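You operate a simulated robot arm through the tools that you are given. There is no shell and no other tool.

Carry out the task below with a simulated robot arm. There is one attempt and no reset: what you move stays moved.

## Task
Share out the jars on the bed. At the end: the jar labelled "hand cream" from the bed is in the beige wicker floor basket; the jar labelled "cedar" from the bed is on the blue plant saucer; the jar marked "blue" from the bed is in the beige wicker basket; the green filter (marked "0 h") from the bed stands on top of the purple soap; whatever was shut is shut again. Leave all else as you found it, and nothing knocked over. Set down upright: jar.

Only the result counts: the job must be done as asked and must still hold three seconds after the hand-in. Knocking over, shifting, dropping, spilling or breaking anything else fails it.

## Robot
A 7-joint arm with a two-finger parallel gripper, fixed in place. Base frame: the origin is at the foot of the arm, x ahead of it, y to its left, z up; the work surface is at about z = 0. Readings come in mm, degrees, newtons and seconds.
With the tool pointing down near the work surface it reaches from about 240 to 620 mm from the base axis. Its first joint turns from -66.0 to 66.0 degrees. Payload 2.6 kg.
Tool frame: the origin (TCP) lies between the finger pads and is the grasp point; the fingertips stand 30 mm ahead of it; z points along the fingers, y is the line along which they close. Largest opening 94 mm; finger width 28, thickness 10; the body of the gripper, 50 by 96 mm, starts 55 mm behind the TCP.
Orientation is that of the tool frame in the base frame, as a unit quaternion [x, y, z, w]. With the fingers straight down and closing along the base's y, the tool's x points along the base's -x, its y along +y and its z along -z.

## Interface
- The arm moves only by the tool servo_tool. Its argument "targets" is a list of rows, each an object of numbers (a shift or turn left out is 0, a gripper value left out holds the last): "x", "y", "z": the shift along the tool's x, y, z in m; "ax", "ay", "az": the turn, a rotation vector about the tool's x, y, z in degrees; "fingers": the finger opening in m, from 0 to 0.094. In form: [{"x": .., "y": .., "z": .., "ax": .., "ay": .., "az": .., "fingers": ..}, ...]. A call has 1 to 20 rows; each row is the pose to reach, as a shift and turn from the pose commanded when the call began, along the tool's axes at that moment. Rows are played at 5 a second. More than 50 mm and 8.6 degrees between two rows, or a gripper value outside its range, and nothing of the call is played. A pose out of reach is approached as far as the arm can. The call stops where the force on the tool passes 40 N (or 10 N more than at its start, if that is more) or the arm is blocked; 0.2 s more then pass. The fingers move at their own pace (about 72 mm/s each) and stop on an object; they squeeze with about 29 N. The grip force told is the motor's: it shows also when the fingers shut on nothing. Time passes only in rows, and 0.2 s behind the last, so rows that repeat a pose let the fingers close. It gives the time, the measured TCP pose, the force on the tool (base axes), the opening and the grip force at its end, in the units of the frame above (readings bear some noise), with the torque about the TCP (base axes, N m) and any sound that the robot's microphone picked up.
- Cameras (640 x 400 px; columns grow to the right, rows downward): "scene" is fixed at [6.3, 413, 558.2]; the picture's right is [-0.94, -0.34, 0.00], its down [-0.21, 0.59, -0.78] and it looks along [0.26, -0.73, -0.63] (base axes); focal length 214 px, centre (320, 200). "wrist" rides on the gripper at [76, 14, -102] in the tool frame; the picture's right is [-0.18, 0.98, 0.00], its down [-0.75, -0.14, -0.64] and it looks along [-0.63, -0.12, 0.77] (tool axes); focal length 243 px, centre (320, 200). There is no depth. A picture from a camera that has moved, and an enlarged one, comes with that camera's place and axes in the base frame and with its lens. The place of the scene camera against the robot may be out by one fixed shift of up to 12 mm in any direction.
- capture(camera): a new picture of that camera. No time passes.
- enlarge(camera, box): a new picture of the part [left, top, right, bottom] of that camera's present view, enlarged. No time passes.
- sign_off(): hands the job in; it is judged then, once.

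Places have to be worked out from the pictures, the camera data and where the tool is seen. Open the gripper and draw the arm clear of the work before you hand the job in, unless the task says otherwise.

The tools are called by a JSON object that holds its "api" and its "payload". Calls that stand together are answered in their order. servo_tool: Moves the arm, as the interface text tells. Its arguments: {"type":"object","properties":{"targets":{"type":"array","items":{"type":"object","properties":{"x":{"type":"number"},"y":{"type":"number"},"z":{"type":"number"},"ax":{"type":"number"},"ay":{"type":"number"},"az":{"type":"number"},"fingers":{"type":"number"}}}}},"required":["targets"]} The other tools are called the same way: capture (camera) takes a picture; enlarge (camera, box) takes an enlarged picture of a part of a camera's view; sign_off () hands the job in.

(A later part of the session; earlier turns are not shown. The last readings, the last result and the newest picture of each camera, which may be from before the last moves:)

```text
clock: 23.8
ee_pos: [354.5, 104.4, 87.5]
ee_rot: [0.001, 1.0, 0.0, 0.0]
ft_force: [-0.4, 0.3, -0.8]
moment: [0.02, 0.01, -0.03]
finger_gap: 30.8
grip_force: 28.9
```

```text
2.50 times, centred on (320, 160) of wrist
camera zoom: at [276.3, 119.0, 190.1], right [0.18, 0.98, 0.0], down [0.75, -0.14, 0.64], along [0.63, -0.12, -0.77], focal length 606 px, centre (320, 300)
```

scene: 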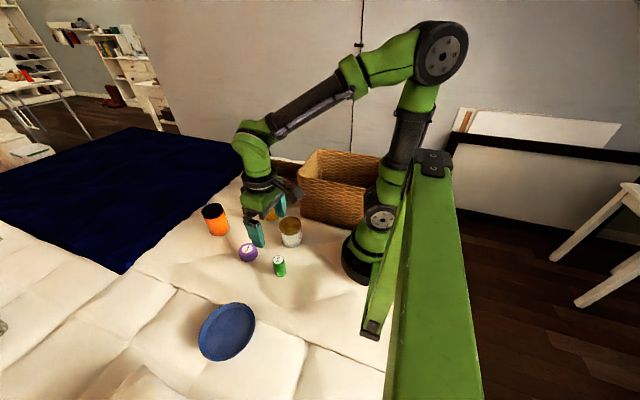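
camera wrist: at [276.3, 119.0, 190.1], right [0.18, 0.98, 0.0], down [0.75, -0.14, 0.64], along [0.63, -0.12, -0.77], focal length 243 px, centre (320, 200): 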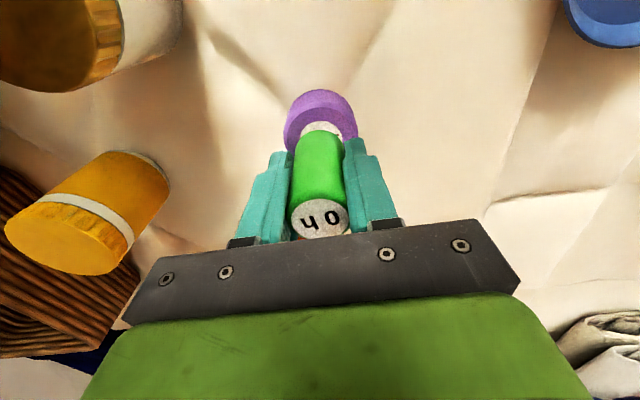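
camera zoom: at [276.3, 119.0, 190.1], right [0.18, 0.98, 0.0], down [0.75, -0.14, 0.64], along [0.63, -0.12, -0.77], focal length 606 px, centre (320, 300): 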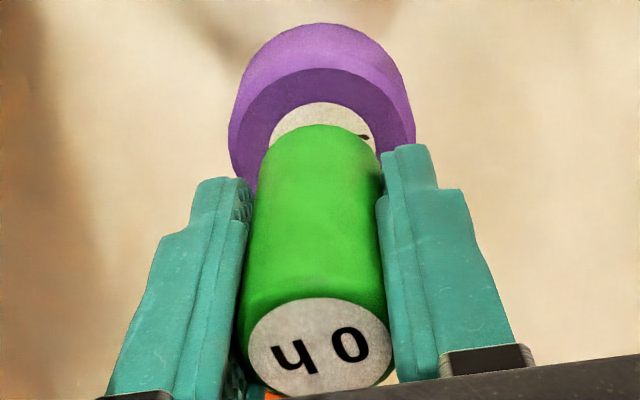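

Both centres agree within about 1 mm. I lower gently to just above contact.

{"api": "servo_tool", "payload": {"targets": [{"z": 0.002}, {"z": 0.005}, {"z": 0.008}, {"z": 0.011}, {"z": 0.014}, {"z": 0.016}, {"z": 0.018}, {"z": 0.019}, {"z": 0.019}]}}

{"api": "enlarge", "payload": {"camera": "scene", "box": [215, 215, 285, 275]}}

```text
clock: 25.8
ee_pos: [356.9, 105.1, 70.7]
ee_rot: [0.0, 1.0, 0.0, 0.001]
ft_force: [-5.8, -2.9, 29.5]
moment: [-0.14, 0.19, -0.05]
finger_gap: 31.1
grip_force: 28.6
```

```text
6.67 times, centred on (250, 245) of scene
camera zoom: at [6.2, 413.0, 558.2], right [-0.94, -0.34, 0.0], down [-0.21, 0.59, -0.78], along [0.26, -0.73, -0.63], focal length 1430 px, centre (787, -100)
```

zoom: 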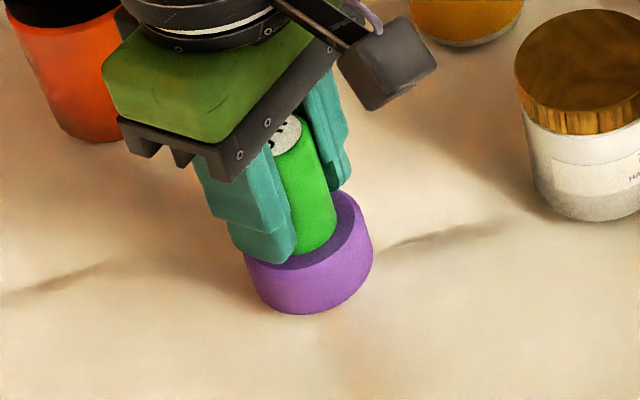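

Contact at ~70 mm with 29 N pressing. I ease up about 1.7 mm to unload before releasing.

{"api": "servo_tool", "payload": {"targets": [{"z": -0.001}, {"z": -0.0017}, {"z": -0.0017}]}}

```text
clock: 26.6
ee_pos: [355.1, 104.9, 69.6]
ee_rot: [-0.001, 1.0, 0.0, 0.001]
ft_force: [4.5, 0.4, 11.3]
moment: [0.02, -0.25, 0.0]
finger_gap: 30.6
grip_force: 28.9
```

Still 11 N; I ease another 0.6 mm and then open the fingers slowly.

{"api": "servo_tool", "payload": {"targets": [{"z": -0.0006}, {"z": -0.0006}, {"z": -0.0006, "fingers": 0.033}, {"z": -0.0006, "fingers": 0.036}, {"z": -0.0006, "fingers": 0.042}, {"z": -0.0006, "fingers": 0.05}, {"z": -0.0006, "fingers": 0.05}]}}

{"api": "enlarge", "payload": {"camera": "scene", "box": [215, 215, 285, 275]}}

{"api": "enlarge", "payload": {"camera": "wrist", "box": [256, 80, 384, 240]}}

```text
clock: 28.2
ee_pos: [354.1, 104.6, 70.2]
ee_rot: [0.001, 1.0, 0.001, 0.0]
ft_force: [1.0, 0.3, 1.2]
moment: [0.0, -0.01, 0.01]
finger_gap: 49.8
grip_force: 0.0
```

```text
6.67 times, centred on (250, 245) of scene
camera zoom: at [6.3, 413.0, 558.2], right [-0.94, -0.34, 0.0], down [-0.21, 0.59, -0.78], along [0.26, -0.73, -0.63], focal length 1430 px, centre (787, -100)
```

zoom: 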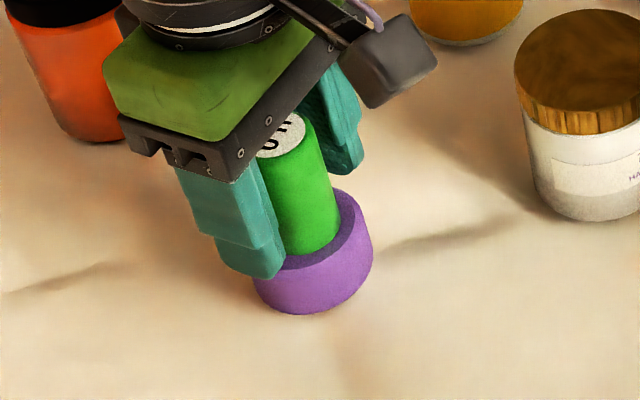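

```text
2.50 times, centred on (320, 160) of wrist
camera zoom: at [276.2, 119.3, 173.3], right [0.18, 0.98, 0.0], down [0.75, -0.14, 0.64], along [0.63, -0.12, -0.77], focal length 606 px, centre (320, 300)
```

zoom: 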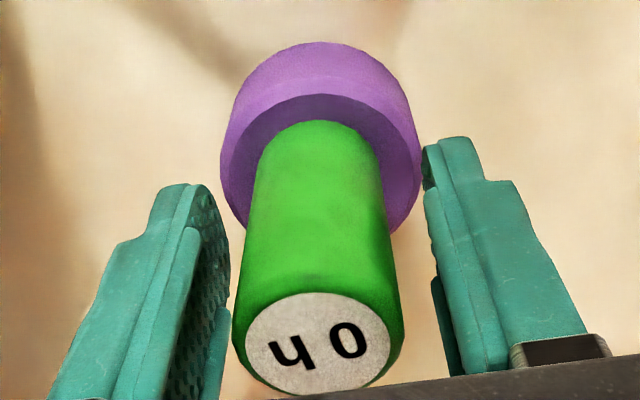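

The filter stands centred on the soap. I withdraw straight up, then move over to the hand-cream jar with the gripper wide open.

{"api": "servo_tool", "payload": {"targets": [{"z": -0.01, "fingers": 0.06}, {"z": -0.03, "fingers": 0.065}, {"z": -0.055}, {"z": -0.08}, {"z": -0.1}, {"x": 0.025, "y": -0.025, "z": -0.1, "fingers": 0.094}, {"x": 0.05, "y": -0.05, "z": -0.1}, {"x": 0.075, "y": -0.075, "z": -0.1}, {"x": 0.105, "y": -0.1, "z": -0.1}, {"x": 0.105, "y": -0.1, "z": -0.1}]}}

{"api": "capture", "payload": {"camera": "wrist"}}

{"api": "capture", "payload": {"camera": "scene"}}

```text
clock: 30.4
ee_pos: [247.5, 5.6, 169.4]
ee_rot: [0.0, 1.0, 0.0, 0.0]
ft_force: [-0.2, -0.3, 1.1]
moment: [0.01, -0.01, 0.02]
finger_gap: 94.0
grip_force: 0.0
```

```text
taken
camera wrist: at [170.5, 19.1, 272.2], right [0.18, 0.98, 0.0], down [0.75, -0.14, 0.64], along [0.63, -0.12, -0.77], focal length 243 px, centre (320, 200)
```

wrist: 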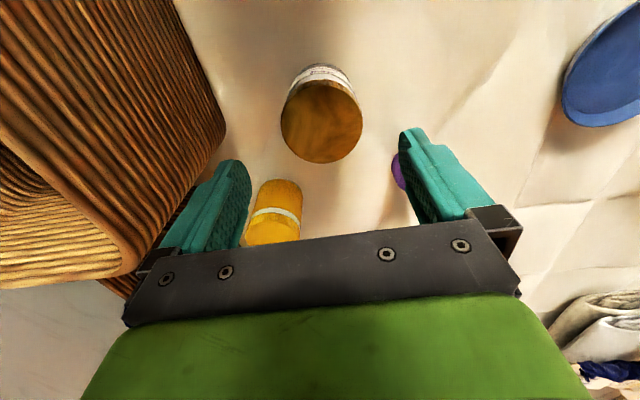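

```text
taken
```

scene: 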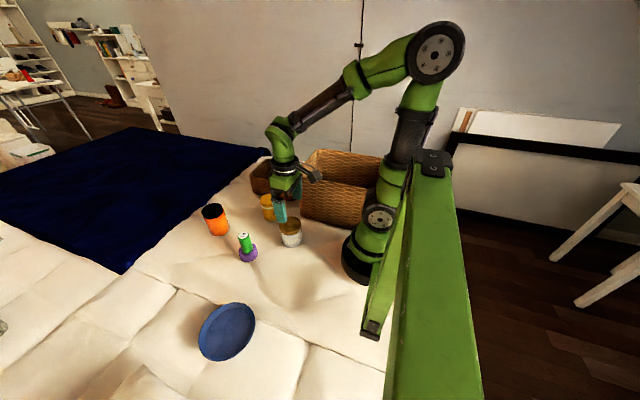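

I'm over the hand-cream jar; enlarge to measure its lid centre and width.

{"api": "enlarge", "payload": {"camera": "wrist", "box": [256, 50, 384, 180]}}

```text
3.08 times, centred on (320, 115) of wrist
camera zoom: at [170.5, 19.1, 272.2], right [0.18, 0.98, 0.0], down [0.75, -0.14, 0.64], along [0.63, -0.12, -0.77], focal length 746 px, centre (320, 462)
```

zoom: 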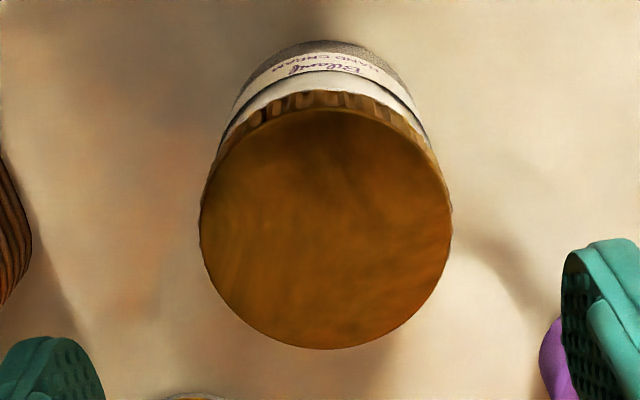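

Hand-cream jar is centred at about (253,4), ~68 mm wide, ~74 mm tall. I shift 3 mm out, descend to z=38 and close on it.

{"api": "servo_tool", "payload": {"targets": [{"x": -0.003, "z": 0.04}, {"x": -0.003, "z": 0.08}, {"x": -0.003, "z": 0.11}, {"x": -0.003, "z": 0.132}, {"x": -0.003, "z": 0.132}, {"x": -0.003, "z": 0.132, "fingers": 0.075}, {"x": -0.003, "z": 0.132, "fingers": 0.04}, {"x": -0.003, "z": 0.132, "fingers": 0.0}, {"x": -0.003, "z": 0.132, "fingers": 0.0}, {"x": -0.003, "z": 0.132, "fingers": 0.0}]}}

{"api": "servo_tool", "payload": {"targets": [{"z": -0.001}, {"z": -0.003}, {"z": -0.005}, {"z": -0.007}, {"z": -0.01}, {"z": -0.013}, {"z": -0.015}, {"z": -0.015}]}}

{"api": "enlarge", "payload": {"camera": "scene", "box": [250, 190, 330, 260]}}

{"api": "capture", "payload": {"camera": "wrist"}}

```text
clock: 32.6
ee_pos: [252.2, 4.1, 38.7]
ee_rot: [0.0, 1.0, 0.0, 0.0]
ft_force: [-1.0, -0.9, 0.0]
moment: [0.0, 0.0, -0.04]
finger_gap: 69.8
grip_force: 29.3
```

```text
clock: 34.4
ee_pos: [252.8, 4.6, 53.2]
ee_rot: [-0.001, 1.0, 0.0, 0.0]
ft_force: [0.2, -0.5, -2.9]
moment: [0.0, 0.01, -0.01]
finger_gap: 69.6
grip_force: 29.1
```

```text
5.71 times, centred on (290, 225) of scene
camera zoom: at [6.3, 413.0, 558.2], right [-0.94, -0.34, 0.0], down [-0.21, 0.59, -0.78], along [0.26, -0.73, -0.63], focal length 1226 px, centre (491, 57)
```

zoom: 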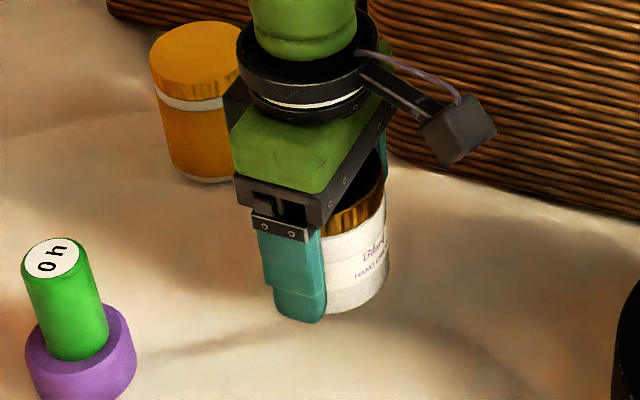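

```text
taken
camera wrist: at [174.0, 18.9, 156.1], right [0.18, 0.98, 0.0], down [0.75, -0.14, 0.64], along [0.63, -0.12, -0.77], focal length 243 px, centre (320, 200)
```

wrist: 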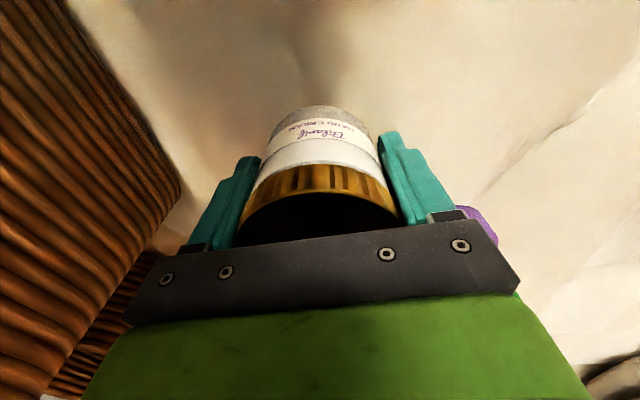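

The jar is lifted and held (about 3 N). I raise it slowly to clear the basket rim.

{"api": "servo_tool", "payload": {"targets": [{"z": -0.003}, {"z": -0.008}, {"z": -0.015}, {"z": -0.024}, {"z": -0.034}, {"z": -0.045}, {"z": -0.056}, {"z": -0.067}, {"z": -0.078}, {"z": -0.089}, {"z": -0.1}, {"z": -0.111}, {"z": -0.122}, {"z": -0.133}, {"z": -0.144}, {"z": -0.155}, {"z": -0.166}, {"z": -0.176}, {"z": -0.184}, {"z": -0.19}]}}

{"api": "servo_tool", "payload": {"targets": [{"z": -0.003}, {"z": -0.008}, {"z": -0.014}, {"z": -0.02}, {"z": -0.024}, {"z": -0.025}]}}

{"api": "capture", "payload": {"camera": "wrist"}}

{"api": "capture", "payload": {"camera": "scene"}}

```text
clock: 38.6
ee_pos: [251.9, 4.0, 243.2]
ee_rot: [0.0, 1.0, 0.0, 0.0]
ft_force: [-0.4, 0.4, -2.9]
moment: [0.04, 0.01, 0.02]
finger_gap: 69.6
grip_force: 28.9
```

```text
clock: 40.0
ee_pos: [253.5, 4.7, 268.5]
ee_rot: [0.0, 1.0, 0.0, 0.0]
ft_force: [0.6, 0.6, -3.4]
moment: [0.01, 0.04, -0.03]
finger_gap: 69.1
grip_force: 28.8
```

```text
taken
camera wrist: at [173.9, 19.0, 371.2], right [0.18, 0.98, 0.0], down [0.75, -0.14, 0.64], along [0.63, -0.12, -0.77], focal length 243 px, centre (320, 200)
```

wrist: 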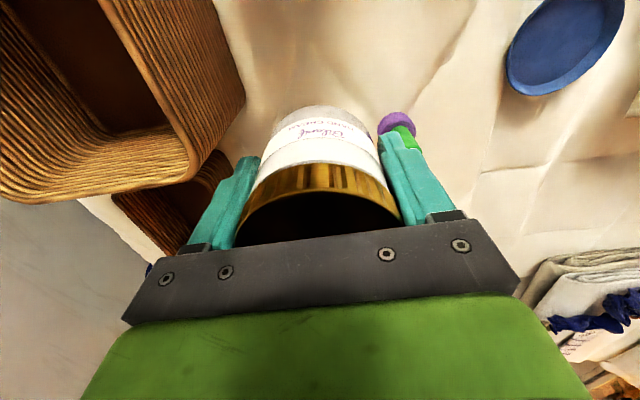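

```text
taken
```

scene: 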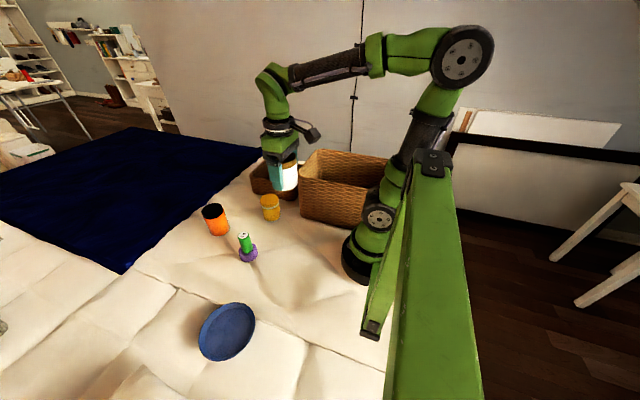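

Before crossing, I enlarge the basket rim in this view to pin down the rim's position and height.

{"api": "enlarge", "payload": {"camera": "wrist", "box": [0, 0, 256, 210]}}

{"api": "enlarge", "payload": {"camera": "scene", "box": [240, 120, 400, 240]}}

```text
1.90 times, centred on (128, 105) of wrist
camera zoom: at [173.9, 19.0, 371.2], right [0.18, 0.98, 0.0], down [0.75, -0.14, 0.64], along [0.63, -0.12, -0.77], focal length 462 px, centre (686, 381)
```

zoom: 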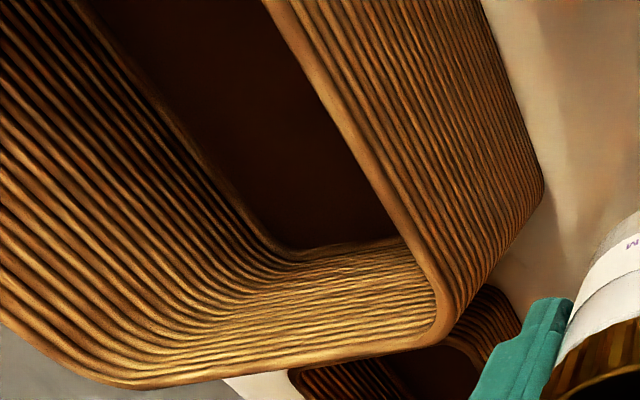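

```text
3.33 times, centred on (320, 180) of scene
camera zoom: at [6.3, 413.0, 558.2], right [-0.94, -0.34, 0.0], down [-0.21, 0.59, -0.78], along [0.26, -0.73, -0.63], focal length 715 px, centre (320, 267)
```

zoom: 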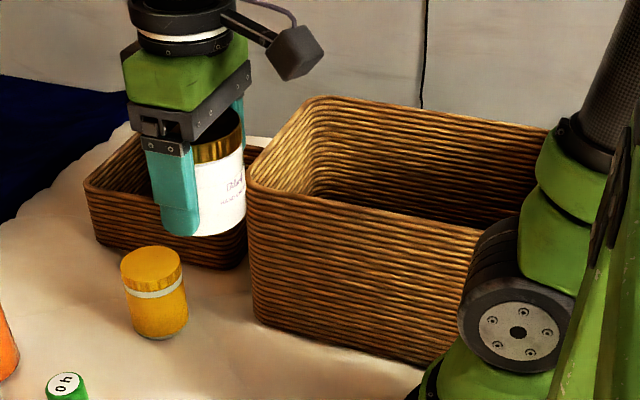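

The rim corner is near (270,-112) at z≈192, and the far wall near y≈-300; I carry the jar at z≈269 (bottom ≈231) slowly via (280,-100) toward the basket centre (195,-208).

{"api": "servo_tool", "payload": {"targets": [{"x": -0.0008, "y": -0.003}, {"x": -0.002, "y": -0.008}, {"x": -0.004, "y": -0.0155}, {"x": -0.0065, "y": -0.025}, {"x": -0.009, "y": -0.035}, {"x": -0.0115, "y": -0.045}, {"x": -0.014, "y": -0.055}, {"x": -0.017, "y": -0.065}, {"x": -0.0195, "y": -0.075}, {"x": -0.022, "y": -0.085}, {"x": -0.0245, "y": -0.094}, {"x": -0.026, "y": -0.1}, {"x": -0.027, "y": -0.1035}, {"x": -0.027, "y": -0.1044}]}}

{"api": "servo_tool", "payload": {"targets": [{"x": 0.002, "y": -0.0025}, {"x": 0.005, "y": -0.0064}, {"x": 0.01, "y": -0.0127}, {"x": 0.0165, "y": -0.021}, {"x": 0.023, "y": -0.0292}, {"x": 0.03, "y": -0.0381}, {"x": 0.037, "y": -0.047}, {"x": 0.044, "y": -0.0559}, {"x": 0.051, "y": -0.0648}, {"x": 0.058, "y": -0.0737}, {"x": 0.065, "y": -0.0826}, {"x": 0.0715, "y": -0.0908}, {"x": 0.077, "y": -0.0978}, {"x": 0.0815, "y": -0.1036}, {"x": 0.084, "y": -0.1067}, {"x": 0.085, "y": -0.108}, {"x": 0.085, "y": -0.108}]}}

{"api": "capture", "payload": {"camera": "wrist"}}

{"api": "capture", "payload": {"camera": "scene"}}

```text
clock: 43.0
ee_pos: [279.8, -99.6, 269.3]
ee_rot: [0.001, 1.0, 0.0, -0.001]
ft_force: [0.6, -0.1, -2.3]
moment: [-0.02, 0.0, -0.01]
finger_gap: 69.3
grip_force: 28.9
```

```text
clock: 46.6
ee_pos: [193.7, -206.3, 269.9]
ee_rot: [0.0, 1.0, 0.0, 0.0]
ft_force: [-0.3, -0.2, -2.8]
moment: [0.01, 0.03, 0.01]
finger_gap: 69.0
grip_force: 29.1
```

```text
taken
camera wrist: at [116.3, -193.6, 371.2], right [0.18, 0.98, 0.0], down [0.75, -0.14, 0.64], along [0.63, -0.12, -0.77], focal length 243 px, centre (320, 200)
```

wrist: 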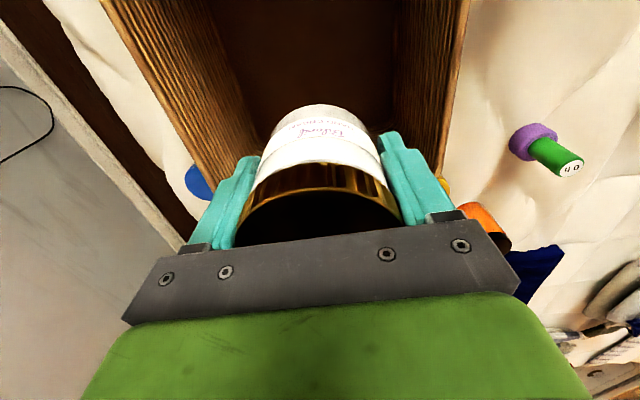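

```text
taken
```

scene: 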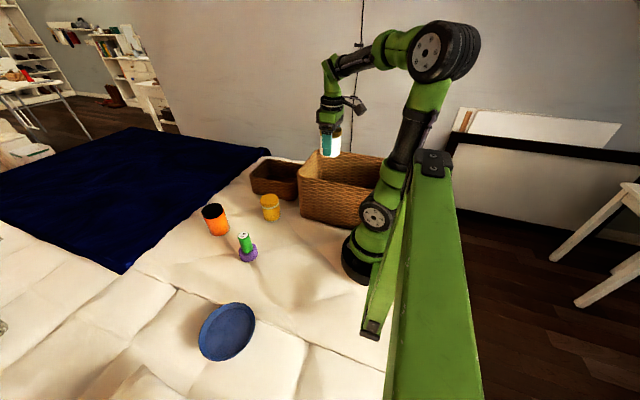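

The jar is centred inside the rim (walls at about y=-113 and -317). I lower slowly to about 20 mm above the expected floor.

{"api": "servo_tool", "payload": {"targets": [{"y": -0.001, "z": 0.003}, {"y": -0.002, "z": 0.009}, {"y": -0.004, "z": 0.018}, {"y": -0.006, "z": 0.029}, {"y": -0.006, "z": 0.041}, {"y": -0.006, "z": 0.053}, {"y": -0.006, "z": 0.065}, {"y": -0.006, "z": 0.077}, {"y": -0.006, "z": 0.089}, {"y": -0.006, "z": 0.101}, {"y": -0.006, "z": 0.113}, {"y": -0.006, "z": 0.125}, {"y": -0.006, "z": 0.137}, {"y": -0.006, "z": 0.149}, {"y": -0.006, "z": 0.161}, {"y": -0.006, "z": 0.172}, {"y": -0.006, "z": 0.182}, {"y": -0.006, "z": 0.19}, {"y": -0.006, "z": 0.196}, {"y": -0.006, "z": 0.2}]}}

{"api": "capture", "payload": {"camera": "wrist"}}

{"api": "capture", "payload": {"camera": "scene"}}

```text
clock: 50.8
ee_pos: [195.8, -213.1, 70.5]
ee_rot: [-0.001, 1.0, -0.001, 0.003]
ft_force: [5.2, 10.0, 32.5]
moment: [0.3, -0.31, -0.09]
finger_gap: 68.6
grip_force: 29.1
```

```text
taken
camera wrist: at [118.1, -199.0, 171.9], right [0.18, 0.98, 0.0], down [0.75, -0.14, 0.65], along [0.64, -0.12, -0.76], focal length 243 px, centre (320, 200)
```

wrist: 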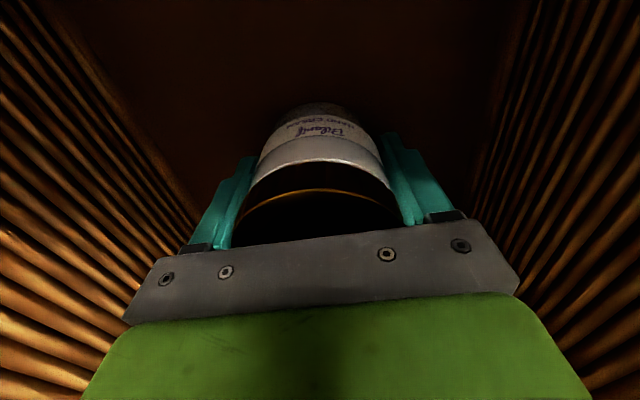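

```text
taken
```

scene: 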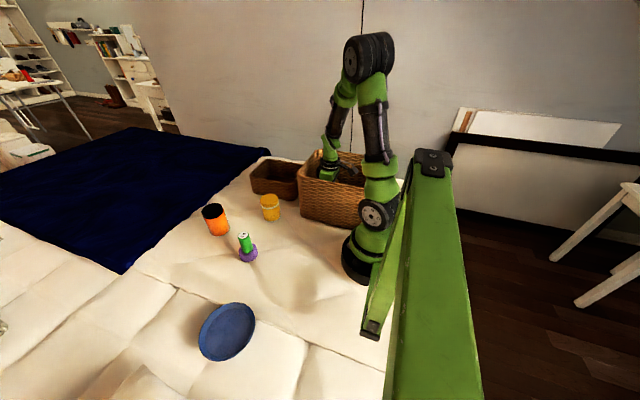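

Contact at TCP z≈70 with 32 N; the torque points to the jar's bottom, so the basket floor is about 31 mm up. I ease up slightly to unload.

{"api": "servo_tool", "payload": {"targets": [{"z": -0.001}, {"z": -0.002}, {"z": -0.002}]}}

{"api": "enlarge", "payload": {"camera": "wrist", "box": [200, 60, 440, 240]}}

{"api": "enlarge", "payload": {"camera": "scene", "box": [270, 130, 400, 240]}}

```text
clock: 51.6
ee_pos: [194.0, -212.9, 70.4]
ee_rot: [0.0, 1.0, 0.001, -0.001]
ft_force: [0.3, -0.3, -0.2]
moment: [-0.01, 0.06, -0.05]
finger_gap: 67.9
grip_force: 28.9
```

```text
2.22 times, centred on (320, 150) of wrist
camera zoom: at [116.0, -198.8, 173.0], right [0.18, 0.98, 0.0], down [0.76, -0.14, 0.64], along [0.63, -0.12, -0.77], focal length 539 px, centre (320, 311)
```

zoom: 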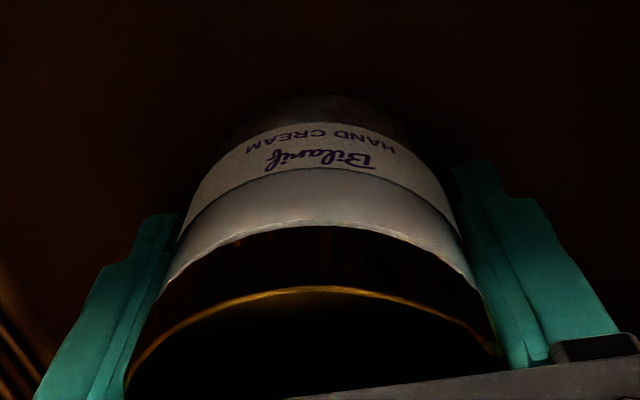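

```text
3.64 times, centred on (335, 185) of scene
camera zoom: at [6.3, 413.0, 558.2], right [-0.94, -0.34, 0.0], down [-0.21, 0.59, -0.78], along [0.26, -0.73, -0.63], focal length 780 px, centre (266, 254)
```

zoom: 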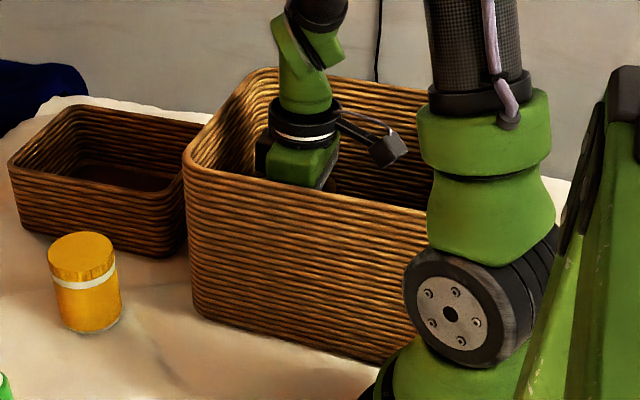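

Force has gone to ~0 (weight taken by the floor). I open slowly and watch the jar.

{"api": "servo_tool", "payload": {"targets": [{"fingers": 0.071}, {"fingers": 0.073}, {"fingers": 0.077}, {"fingers": 0.083}, {"fingers": 0.088}, {"fingers": 0.088}]}}

{"api": "enlarge", "payload": {"camera": "wrist", "box": [200, 60, 440, 240]}}

```text
clock: 53.0
ee_pos: [194.8, -214.0, 71.2]
ee_rot: [0.001, 1.0, 0.001, 0.0]
ft_force: [-0.5, -0.5, -0.2]
moment: [-0.04, 0.0, -0.02]
finger_gap: 87.9
grip_force: 0.0
```

```text
2.22 times, centred on (320, 150) of wrist
camera zoom: at [116.7, -199.3, 173.5], right [0.18, 0.98, 0.0], down [0.75, -0.14, 0.64], along [0.63, -0.12, -0.77], focal length 539 px, centre (320, 311)
```

zoom: 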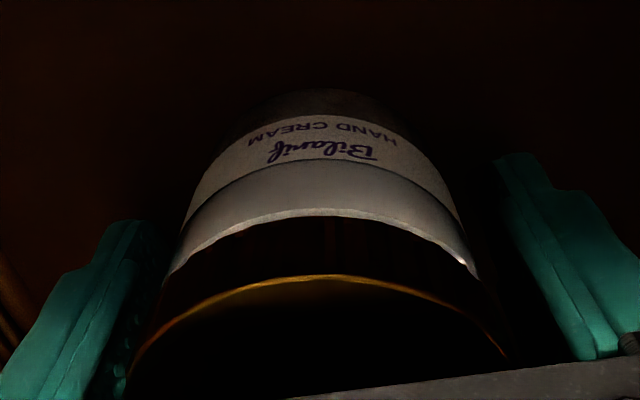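

The jar stands upright in the basket. I withdraw straight up and look down into it.

{"api": "servo_tool", "payload": {"targets": [{"z": -0.01}, {"z": -0.03}, {"z": -0.06}, {"z": -0.1}, {"z": -0.14}, {"z": -0.18}, {"z": -0.22}, {"z": -0.25}]}}

{"api": "capture", "payload": {"camera": "wrist"}}

{"api": "capture", "payload": {"camera": "scene"}}

```text
clock: 54.8
ee_pos: [195.7, -212.5, 321.9]
ee_rot: [-0.001, 1.0, 0.0, 0.0]
ft_force: [0.1, -0.2, 0.3]
moment: [0.01, -0.02, 0.0]
finger_gap: 88.1
grip_force: 0.0
```

```text
taken
camera wrist: at [116.3, -199.2, 424.1], right [0.18, 0.98, 0.0], down [0.75, -0.14, 0.64], along [0.63, -0.12, -0.77], focal length 243 px, centre (320, 200)
```

wrist: 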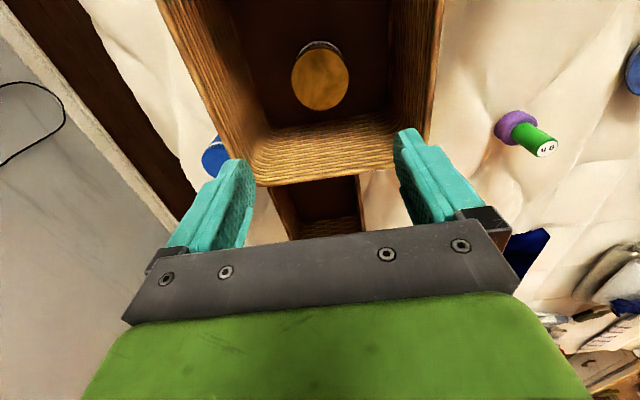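

```text
taken
```

scene: 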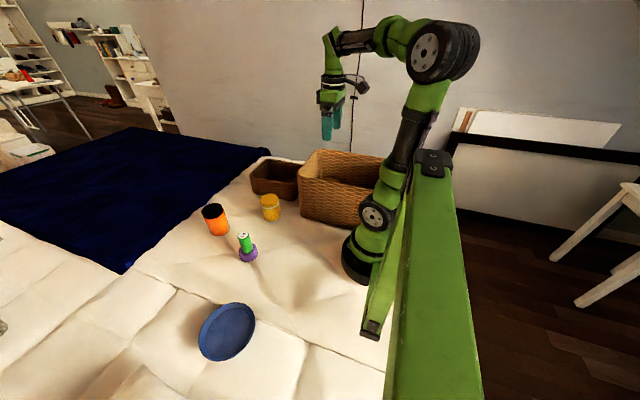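

Hand cream stands upright in the large basket. Next I move over the blue jar (≈(297,-409)), turning the gripper to yaw -150° so that the camera stays clear of the basket wall.

{"api": "servo_tool", "payload": {"targets": [{"x": -0.005, "y": -0.01, "az": 8}, {"x": -0.01, "y": -0.02, "az": 16}, {"x": -0.015, "y": -0.03, "az": 24}, {"x": -0.02, "y": -0.04, "az": 32}, {"x": -0.025, "y": -0.05, "az": 40}, {"x": -0.03, "y": -0.06, "az": 48}, {"x": -0.036, "y": -0.07, "az": 56}, {"x": -0.042, "y": -0.08, "az": 64}, {"x": -0.048, "y": -0.09, "az": 72}, {"x": -0.054, "y": -0.1, "az": 80}, {"x": -0.06, "y": -0.112, "az": 88}, {"x": -0.066, "y": -0.124, "az": 96}, {"x": -0.072, "y": -0.136, "az": 104}, {"x": -0.078, "y": -0.148, "az": 112}, {"x": -0.084, "y": -0.16, "az": 120}, {"x": -0.09, "y": -0.172, "az": 128}, {"x": -0.096, "y": -0.184, "az": 136}, {"x": -0.1, "y": -0.192, "az": 144}, {"x": -0.102, "y": -0.196, "az": 150}]}}

{"api": "capture", "payload": {"camera": "wrist"}}

{"api": "capture", "payload": {"camera": "scene"}}

```text
clock: 58.8
ee_pos: [296.7, -409.1, 320.6]
ee_rot: [0.966, 0.258, 0.0, 0.0]
ft_force: [0.1, 0.0, -1.3]
moment: [0.0, 0.0, -0.02]
finger_gap: 88.0
grip_force: 0.0
```

```text
taken
camera wrist: at [368.2, -383.7, 423.2], right [0.33, -0.94, 0.0], down [-0.72, -0.25, 0.64], along [-0.61, -0.21, -0.77], focal length 243 px, centre (320, 200)
```

wrist: 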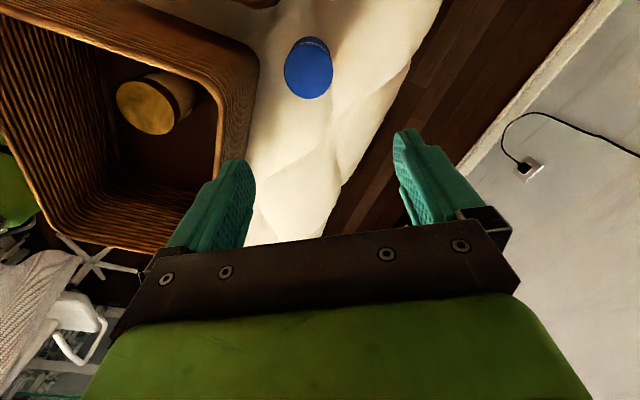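

```text
taken
```

scene: 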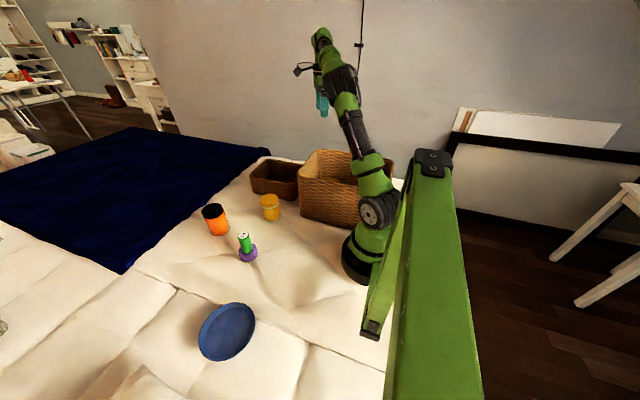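

Blue jar lid is clearly visible; I enlarge to measure.

{"api": "enlarge", "payload": {"camera": "wrist", "box": [244, 20, 372, 110]}}

{"api": "enlarge", "payload": {"camera": "wrist", "box": [100, 0, 420, 200]}}

```text
4.44 times, centred on (308, 65) of wrist
camera zoom: at [368.2, -383.7, 423.2], right [0.33, -0.94, 0.0], down [-0.72, -0.25, 0.64], along [-0.61, -0.21, -0.77], focal length 1078 px, centre (373, 800)
```

zoom: 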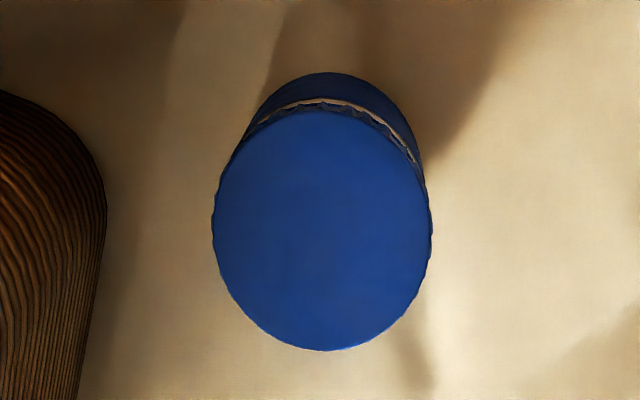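

```text
2.00 times, centred on (260, 100) of wrist
camera zoom: at [368.2, -383.7, 423.2], right [0.33, -0.94, 0.0], down [-0.72, -0.25, 0.64], along [-0.61, -0.21, -0.77], focal length 485 px, centre (440, 400)
```

zoom: 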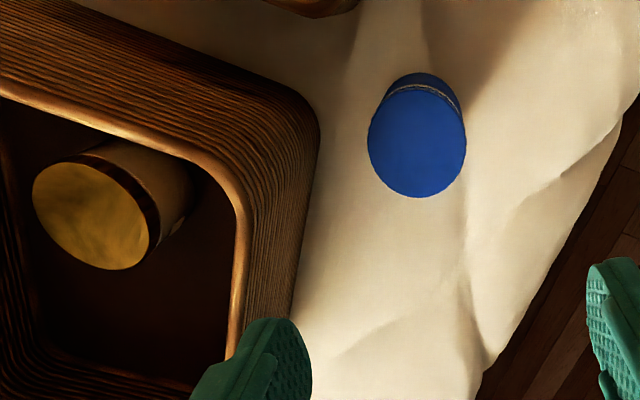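

Blue jar centre ≈ (292,-394) in tool readings, ~64 mm wide, ~72 mm tall, 40 mm from the basket wall. I align, descend to z≈150 and recheck.

{"api": "servo_tool", "payload": {"targets": [{"x": 0.0041, "y": -0.0161, "z": 0.02, "fingers": 0.084}, {"x": 0.0041, "y": -0.0161, "z": 0.06}, {"x": 0.0041, "y": -0.0161, "z": 0.1}, {"x": 0.0041, "y": -0.0161, "z": 0.14}, {"x": 0.0041, "y": -0.0161, "z": 0.17}, {"x": 0.0041, "y": -0.0161, "z": 0.17}]}}

{"api": "capture", "payload": {"camera": "wrist"}}

{"api": "enlarge", "payload": {"camera": "wrist", "box": [244, 60, 396, 180]}}

```text
clock: 60.2
ee_pos: [291.5, -394.4, 151.4]
ee_rot: [0.966, 0.258, 0.0, 0.0]
ft_force: [0.7, 0.4, 1.0]
moment: [-0.03, 0.02, -0.05]
finger_gap: 83.8
grip_force: 0.0
```

```text
taken
camera wrist: at [362.4, -368.1, 252.9], right [0.33, -0.94, 0.0], down [-0.72, -0.25, 0.64], along [-0.61, -0.21, -0.77], focal length 243 px, centre (320, 200)
```

wrist: 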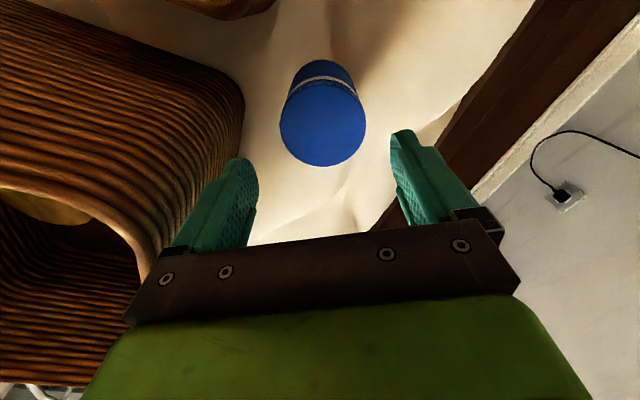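

```text
3.33 times, centred on (320, 120) of wrist
camera zoom: at [362.4, -368.1, 252.9], right [0.33, -0.94, 0.0], down [-0.72, -0.25, 0.64], along [-0.61, -0.21, -0.77], focal length 809 px, centre (320, 467)
```

zoom: 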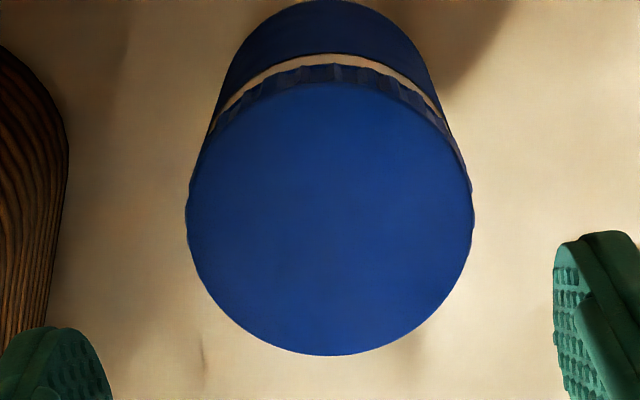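

Alignment is within 2 mm. I nudge 1.5 mm, descend to z=38, and close.

{"api": "servo_tool", "payload": {"targets": [{"y": 0.0017, "z": 0.02}, {"y": 0.0017, "z": 0.045}, {"y": 0.0017, "z": 0.07}, {"y": 0.0017, "z": 0.095}, {"y": 0.0017, "z": 0.112}, {"y": 0.0017, "z": 0.112}]}}

{"api": "capture", "payload": {"camera": "wrist"}}

```text
clock: 61.6
ee_pos: [293.2, -395.4, 39.1]
ee_rot: [0.966, 0.259, 0.0, 0.001]
ft_force: [0.5, 0.1, -0.1]
moment: [0.02, 0.06, 0.0]
finger_gap: 84.1
grip_force: 0.1
```

```text
taken
camera wrist: at [364.0, -369.1, 141.1], right [0.33, -0.94, 0.0], down [-0.72, -0.26, 0.64], along [-0.61, -0.21, -0.77], focal length 243 px, centre (320, 200)
```

wrist: 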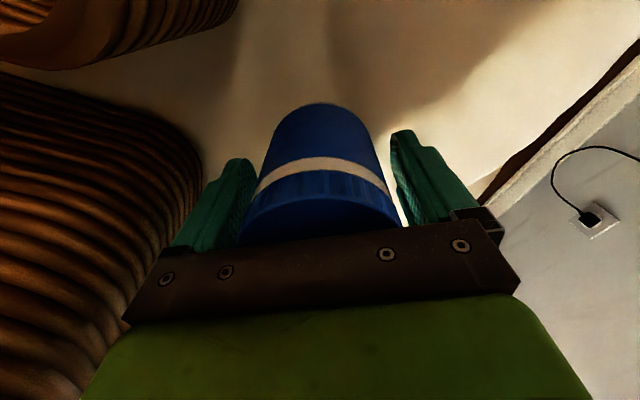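

No contact; the jar is between the fingers. I close and do a slow test lift.

{"api": "servo_tool", "payload": {"targets": [{"fingers": 0.075}, {"fingers": 0.05}, {"fingers": 0.02}, {"fingers": 0.0}, {"fingers": 0.0}]}}

{"api": "servo_tool", "payload": {"targets": [{"z": -0.001}, {"z": -0.003}, {"z": -0.005}, {"z": -0.007}, {"z": -0.01}, {"z": -0.013}, {"z": -0.015}, {"z": -0.015}]}}

{"api": "capture", "payload": {"camera": "wrist"}}

```text
clock: 62.8
ee_pos: [293.0, -394.3, 38.4]
ee_rot: [0.966, 0.258, 0.0, 0.0]
ft_force: [1.2, -0.8, 0.4]
moment: [0.01, 0.03, 0.0]
finger_gap: 62.9
grip_force: 29.0
```

```text
clock: 64.6
ee_pos: [293.9, -395.3, 54.0]
ee_rot: [0.966, 0.259, 0.0, -0.001]
ft_force: [-0.3, 0.3, -2.7]
moment: [-0.01, 0.01, 0.0]
finger_gap: 63.4
grip_force: 28.6
```

```text
taken
camera wrist: at [364.5, -369.4, 156.6], right [0.33, -0.94, 0.0], down [-0.72, -0.26, 0.64], along [-0.61, -0.21, -0.77], focal length 243 px, centre (320, 200)
```

wrist: 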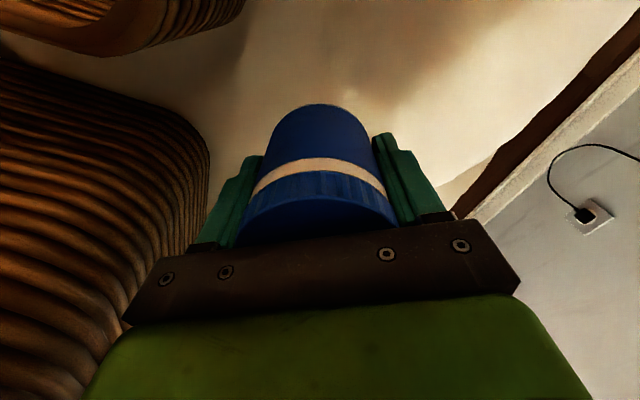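

The blue jar is lifted and held. I raise it slowly to z≈185.

{"api": "servo_tool", "payload": {"targets": [{"z": -0.003}, {"z": -0.008}, {"z": -0.015}, {"z": -0.024}, {"z": -0.034}, {"z": -0.045}, {"z": -0.056}, {"z": -0.067}, {"z": -0.078}, {"z": -0.089}, {"z": -0.1}, {"z": -0.111}, {"z": -0.12}, {"z": -0.127}, {"z": -0.13}, {"z": -0.13}]}}

{"api": "capture", "payload": {"camera": "wrist"}}

{"api": "capture", "payload": {"camera": "scene"}}

```text
clock: 68.0
ee_pos: [293.2, -394.5, 184.4]
ee_rot: [0.966, 0.259, -0.001, 0.0]
ft_force: [1.2, -0.5, -2.6]
moment: [-0.02, 0.03, 0.0]
finger_gap: 63.0
grip_force: 29.0
```

```text
taken
camera wrist: at [364.0, -369.1, 286.7], right [0.33, -0.94, 0.0], down [-0.72, -0.26, 0.64], along [-0.61, -0.21, -0.77], focal length 243 px, centre (320, 200)
```

wrist: 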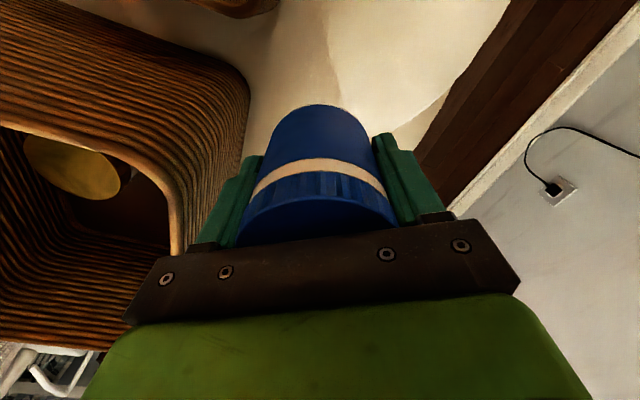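

```text
taken
```

scene: 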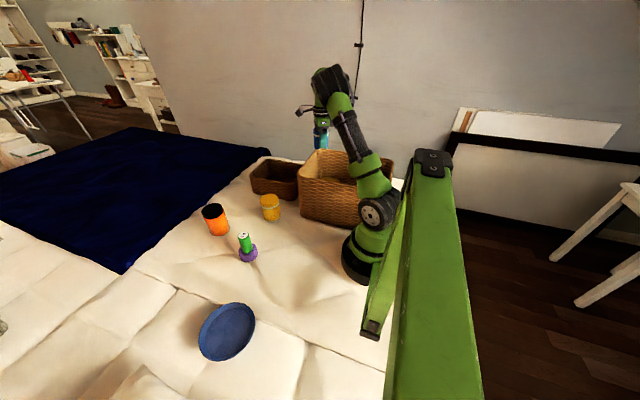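

I carry it first along +x away from the big basket, then over the small basket's centre (≈(434,-251)).

{"api": "servo_tool", "payload": {"targets": [{"x": 0.0025, "y": 0.0011}, {"x": 0.0076, "y": 0.0034}, {"x": 0.0144, "y": 0.0063}, {"x": 0.0237, "y": 0.0104}, {"x": 0.033, "y": 0.0145}, {"x": 0.0424, "y": 0.0187}, {"x": 0.0517, "y": 0.0228}, {"x": 0.061, "y": 0.0269}, {"x": 0.0703, "y": 0.031}, {"x": 0.0771, "y": 0.0339}, {"x": 0.0822, "y": 0.0362}, {"x": 0.0847, "y": 0.0373}, {"x": 0.0847, "y": 0.0373}]}}

{"api": "servo_tool", "payload": {"targets": [{"x": 0.0022, "y": -0.0018}, {"x": 0.006, "y": -0.0051}, {"x": 0.012, "y": -0.0101}, {"x": 0.0197, "y": -0.0166}, {"x": 0.0274, "y": -0.023}, {"x": 0.0356, "y": -0.0299}, {"x": 0.0438, "y": -0.0368}, {"x": 0.052, "y": -0.0437}, {"x": 0.0602, "y": -0.0507}, {"x": 0.0684, "y": -0.0576}, {"x": 0.0766, "y": -0.0645}, {"x": 0.0848, "y": -0.0714}, {"x": 0.093, "y": -0.0783}, {"x": 0.0996, "y": -0.0838}, {"x": 0.105, "y": -0.0884}, {"x": 0.1083, "y": -0.0912}, {"x": 0.1094, "y": -0.0921}, {"x": 0.1094, "y": -0.0921}]}}

{"api": "capture", "payload": {"camera": "wrist"}}

{"api": "capture", "payload": {"camera": "scene"}}

```text
clock: 70.8
ee_pos: [384.4, -384.9, 184.4]
ee_rot: [0.966, 0.258, 0.0, -0.001]
ft_force: [0.3, 0.1, -1.9]
moment: [0.04, 0.04, 0.02]
finger_gap: 62.8
grip_force: 28.8
```

```text
clock: 74.6
ee_pos: [433.1, -251.1, 183.5]
ee_rot: [0.966, 0.259, -0.001, 0.0]
ft_force: [0.2, 0.7, -2.0]
moment: [0.0, 0.02, -0.04]
finger_gap: 62.6
grip_force: 28.8
```

```text
taken
camera wrist: at [504.7, -224.2, 286.1], right [0.33, -0.94, 0.0], down [-0.72, -0.25, 0.64], along [-0.61, -0.21, -0.77], focal length 243 px, centre (320, 200)
```

wrist: 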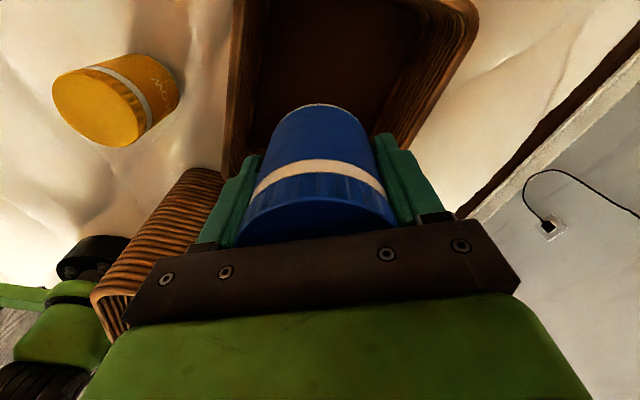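

```text
taken
```

scene: 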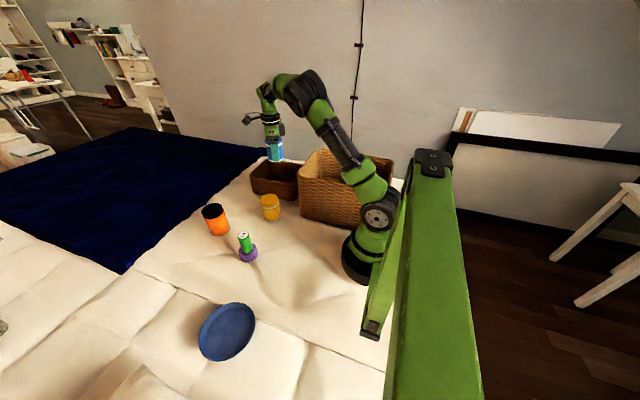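

The jar is above the small basket; I enlarge the wrist view to check it is centred in the opening.

{"api": "enlarge", "payload": {"camera": "wrist", "box": [180, 0, 500, 200]}}

{"api": "enlarge", "payload": {"camera": "scene", "box": [230, 120, 330, 210]}}

```text
2.00 times, centred on (340, 100) of wrist
camera zoom: at [504.7, -224.2, 286.1], right [0.33, -0.94, 0.0], down [-0.72, -0.25, 0.64], along [-0.61, -0.21, -0.77], focal length 485 px, centre (280, 400)
```

zoom: 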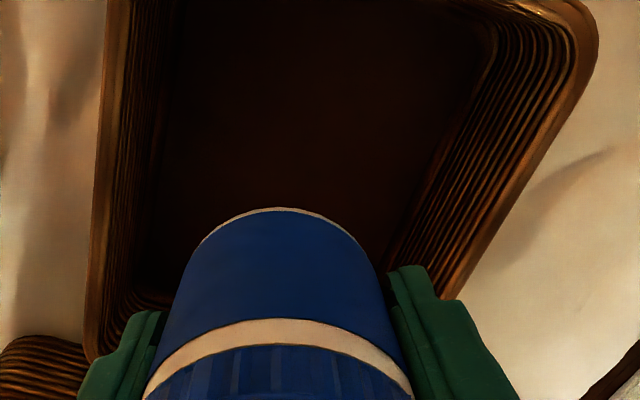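

```text
4.44 times, centred on (280, 165) of scene
camera zoom: at [6.3, 413.0, 558.2], right [-0.94, -0.34, 0.0], down [-0.21, 0.59, -0.78], along [0.26, -0.73, -0.63], focal length 953 px, centre (498, 356)
```

zoom: 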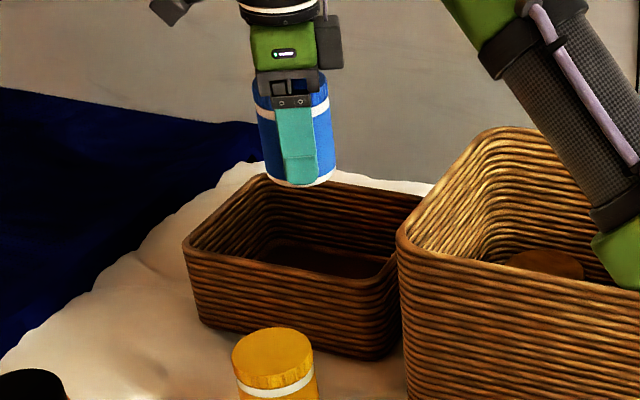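

The jar is centred within ~3 mm and the floor appears to be at z≈16. I lower slowly to about 6 mm above the expected contact.

{"api": "servo_tool", "payload": {"targets": [{"z": 0.003}, {"z": 0.008}, {"z": 0.015}, {"z": 0.025}, {"z": 0.036}, {"z": 0.047}, {"z": 0.058}, {"z": 0.069}, {"z": 0.08}, {"z": 0.09}, {"z": 0.099}, {"z": 0.107}, {"z": 0.113}, {"z": 0.118}, {"z": 0.121}, {"z": 0.122}, {"z": 0.122}]}}

{"api": "capture", "payload": {"camera": "wrist"}}

{"api": "enlarge", "payload": {"camera": "scene", "box": [230, 120, 330, 210]}}

```text
clock: 78.2
ee_pos: [433.7, -250.4, 60.8]
ee_rot: [0.966, 0.26, -0.001, 0.0]
ft_force: [-0.1, 0.2, -1.9]
moment: [-0.01, 0.0, -0.01]
finger_gap: 62.3
grip_force: 28.9
```

```text
taken
camera wrist: at [505.1, -224.3, 164.0], right [0.33, -0.94, 0.0], down [-0.72, -0.26, 0.64], along [-0.61, -0.21, -0.77], focal length 243 px, centre (320, 200)
```

wrist: 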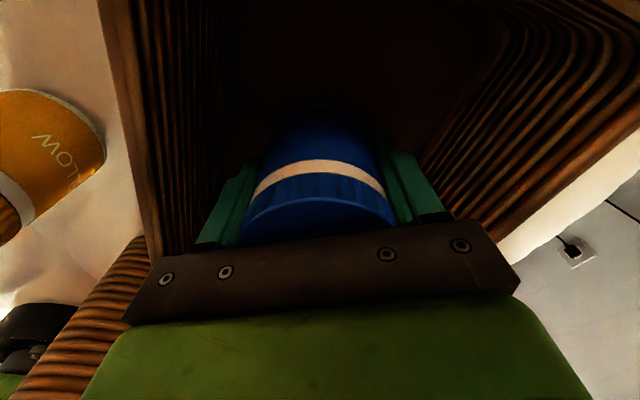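

```text
4.44 times, centred on (280, 165) of scene
camera zoom: at [6.3, 413.0, 558.2], right [-0.94, -0.34, 0.0], down [-0.21, 0.59, -0.78], along [0.26, -0.73, -0.63], focal length 953 px, centre (498, 356)
```

zoom: 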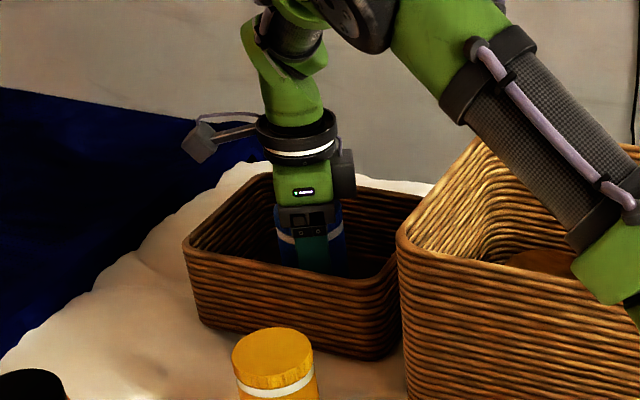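

Still free (hanging weight −1.9 N). I lower in small steps and watch the force.

{"api": "servo_tool", "payload": {"targets": [{"z": 0.002}, {"z": 0.004}, {"z": 0.0045}]}}

```text
clock: 79.0
ee_pos: [433.2, -250.9, 57.0]
ee_rot: [0.966, 0.259, 0.001, 0.0]
ft_force: [-0.5, 0.0, -2.7]
moment: [0.0, 0.0, 0.01]
finger_gap: 62.3
grip_force: 29.5
```

{"api": "servo_tool", "payload": {"targets": [{"z": 0.0015}, {"z": 0.0025}, {"z": 0.0025}]}}

```text
clock: 79.8
ee_pos: [433.3, -249.9, 54.8]
ee_rot: [0.966, 0.259, 0.0, 0.0]
ft_force: [-0.8, -0.1, -2.9]
moment: [0.02, 0.03, 0.01]
finger_gap: 62.4
grip_force: 28.8
```

The jar still hangs free at z≈55; I keep lowering in small steps.

{"api": "servo_tool", "payload": {"targets": [{"z": 0.0015}, {"z": 0.0025}, {"z": 0.0025}]}}

```text
clock: 80.6
ee_pos: [433.3, -250.2, 51.5]
ee_rot: [0.966, 0.259, 0.0, 0.001]
ft_force: [0.5, 0.4, -2.7]
moment: [0.0, 0.01, 0.0]
finger_gap: 62.3
grip_force: 29.2
```

Still free at 52 mm; continuing.

{"api": "servo_tool", "payload": {"targets": [{"z": 0.0015}, {"z": 0.0025}, {"z": 0.0025}]}}

```text
clock: 81.4
ee_pos: [433.4, -249.7, 48.9]
ee_rot: [0.966, 0.258, 0.0, 0.0]
ft_force: [-0.5, -0.5, -3.1]
moment: [0.0, -0.02, -0.01]
finger_gap: 62.2
grip_force: 29.1
```

{"api": "servo_tool", "payload": {"targets": [{"z": 0.0015}, {"z": 0.0025}, {"z": 0.0025}]}}

```text
clock: 82.2
ee_pos: [433.4, -251.2, 47.6]
ee_rot: [0.966, 0.259, 0.0, 0.0]
ft_force: [-0.8, -0.2, -2.5]
moment: [0.02, -0.01, -0.02]
finger_gap: 62.1
grip_force: 28.7
```

Still hanging at 47 mm; I continue in 2 mm steps.

{"api": "servo_tool", "payload": {"targets": [{"z": 0.0015}, {"z": 0.0022}, {"z": 0.0022}]}}

```text
clock: 83.0
ee_pos: [434.4, -251.3, 45.3]
ee_rot: [0.966, 0.259, 0.001, 0.001]
ft_force: [-4.8, 3.5, 14.1]
moment: [0.1, 0.36, -0.08]
finger_gap: 62.1
grip_force: 29.0
```

Contact (14 N) at z≈45. I ease up 1 mm and check.

{"api": "servo_tool", "payload": {"targets": [{"z": -0.0005}, {"z": -0.001}, {"z": -0.001}]}}

```text
clock: 83.8
ee_pos: [433.8, -251.5, 45.6]
ee_rot: [0.966, 0.26, 0.0, 0.002]
ft_force: [3.1, -1.8, 6.0]
moment: [-0.09, -0.1, 0.03]
finger_gap: 62.1
grip_force: 28.7
```

{"api": "servo_tool", "payload": {"targets": [{"z": -0.0004}, {"z": -0.0004}, {"z": -0.0004, "fingers": 0.065}, {"z": -0.0004, "fingers": 0.067}, {"z": -0.0004, "fingers": 0.071}, {"z": -0.0004, "fingers": 0.078}, {"z": -0.0004, "fingers": 0.082}, {"z": -0.0004, "fingers": 0.082}]}}

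{"api": "capture", "payload": {"camera": "wrist"}}

```text
clock: 85.6
ee_pos: [433.5, -251.0, 47.0]
ee_rot: [0.966, 0.259, 0.0, 0.0]
ft_force: [0.5, 0.0, -0.1]
moment: [0.0, -0.01, 0.02]
finger_gap: 82.2
grip_force: 0.1
```

```text
taken
camera wrist: at [504.8, -224.8, 148.9], right [0.33, -0.94, 0.0], down [-0.72, -0.26, 0.64], along [-0.61, -0.21, -0.77], focal length 243 px, centre (320, 200)
```

wrist: 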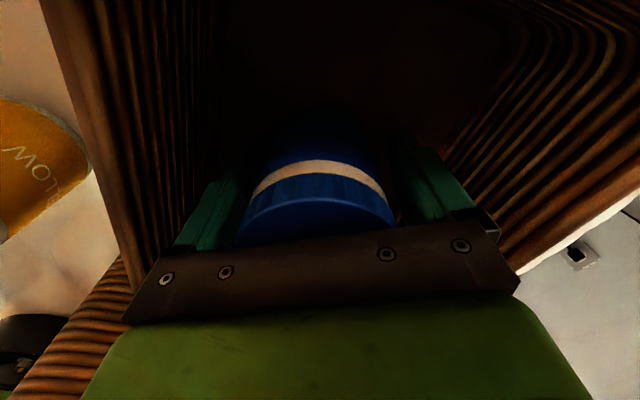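

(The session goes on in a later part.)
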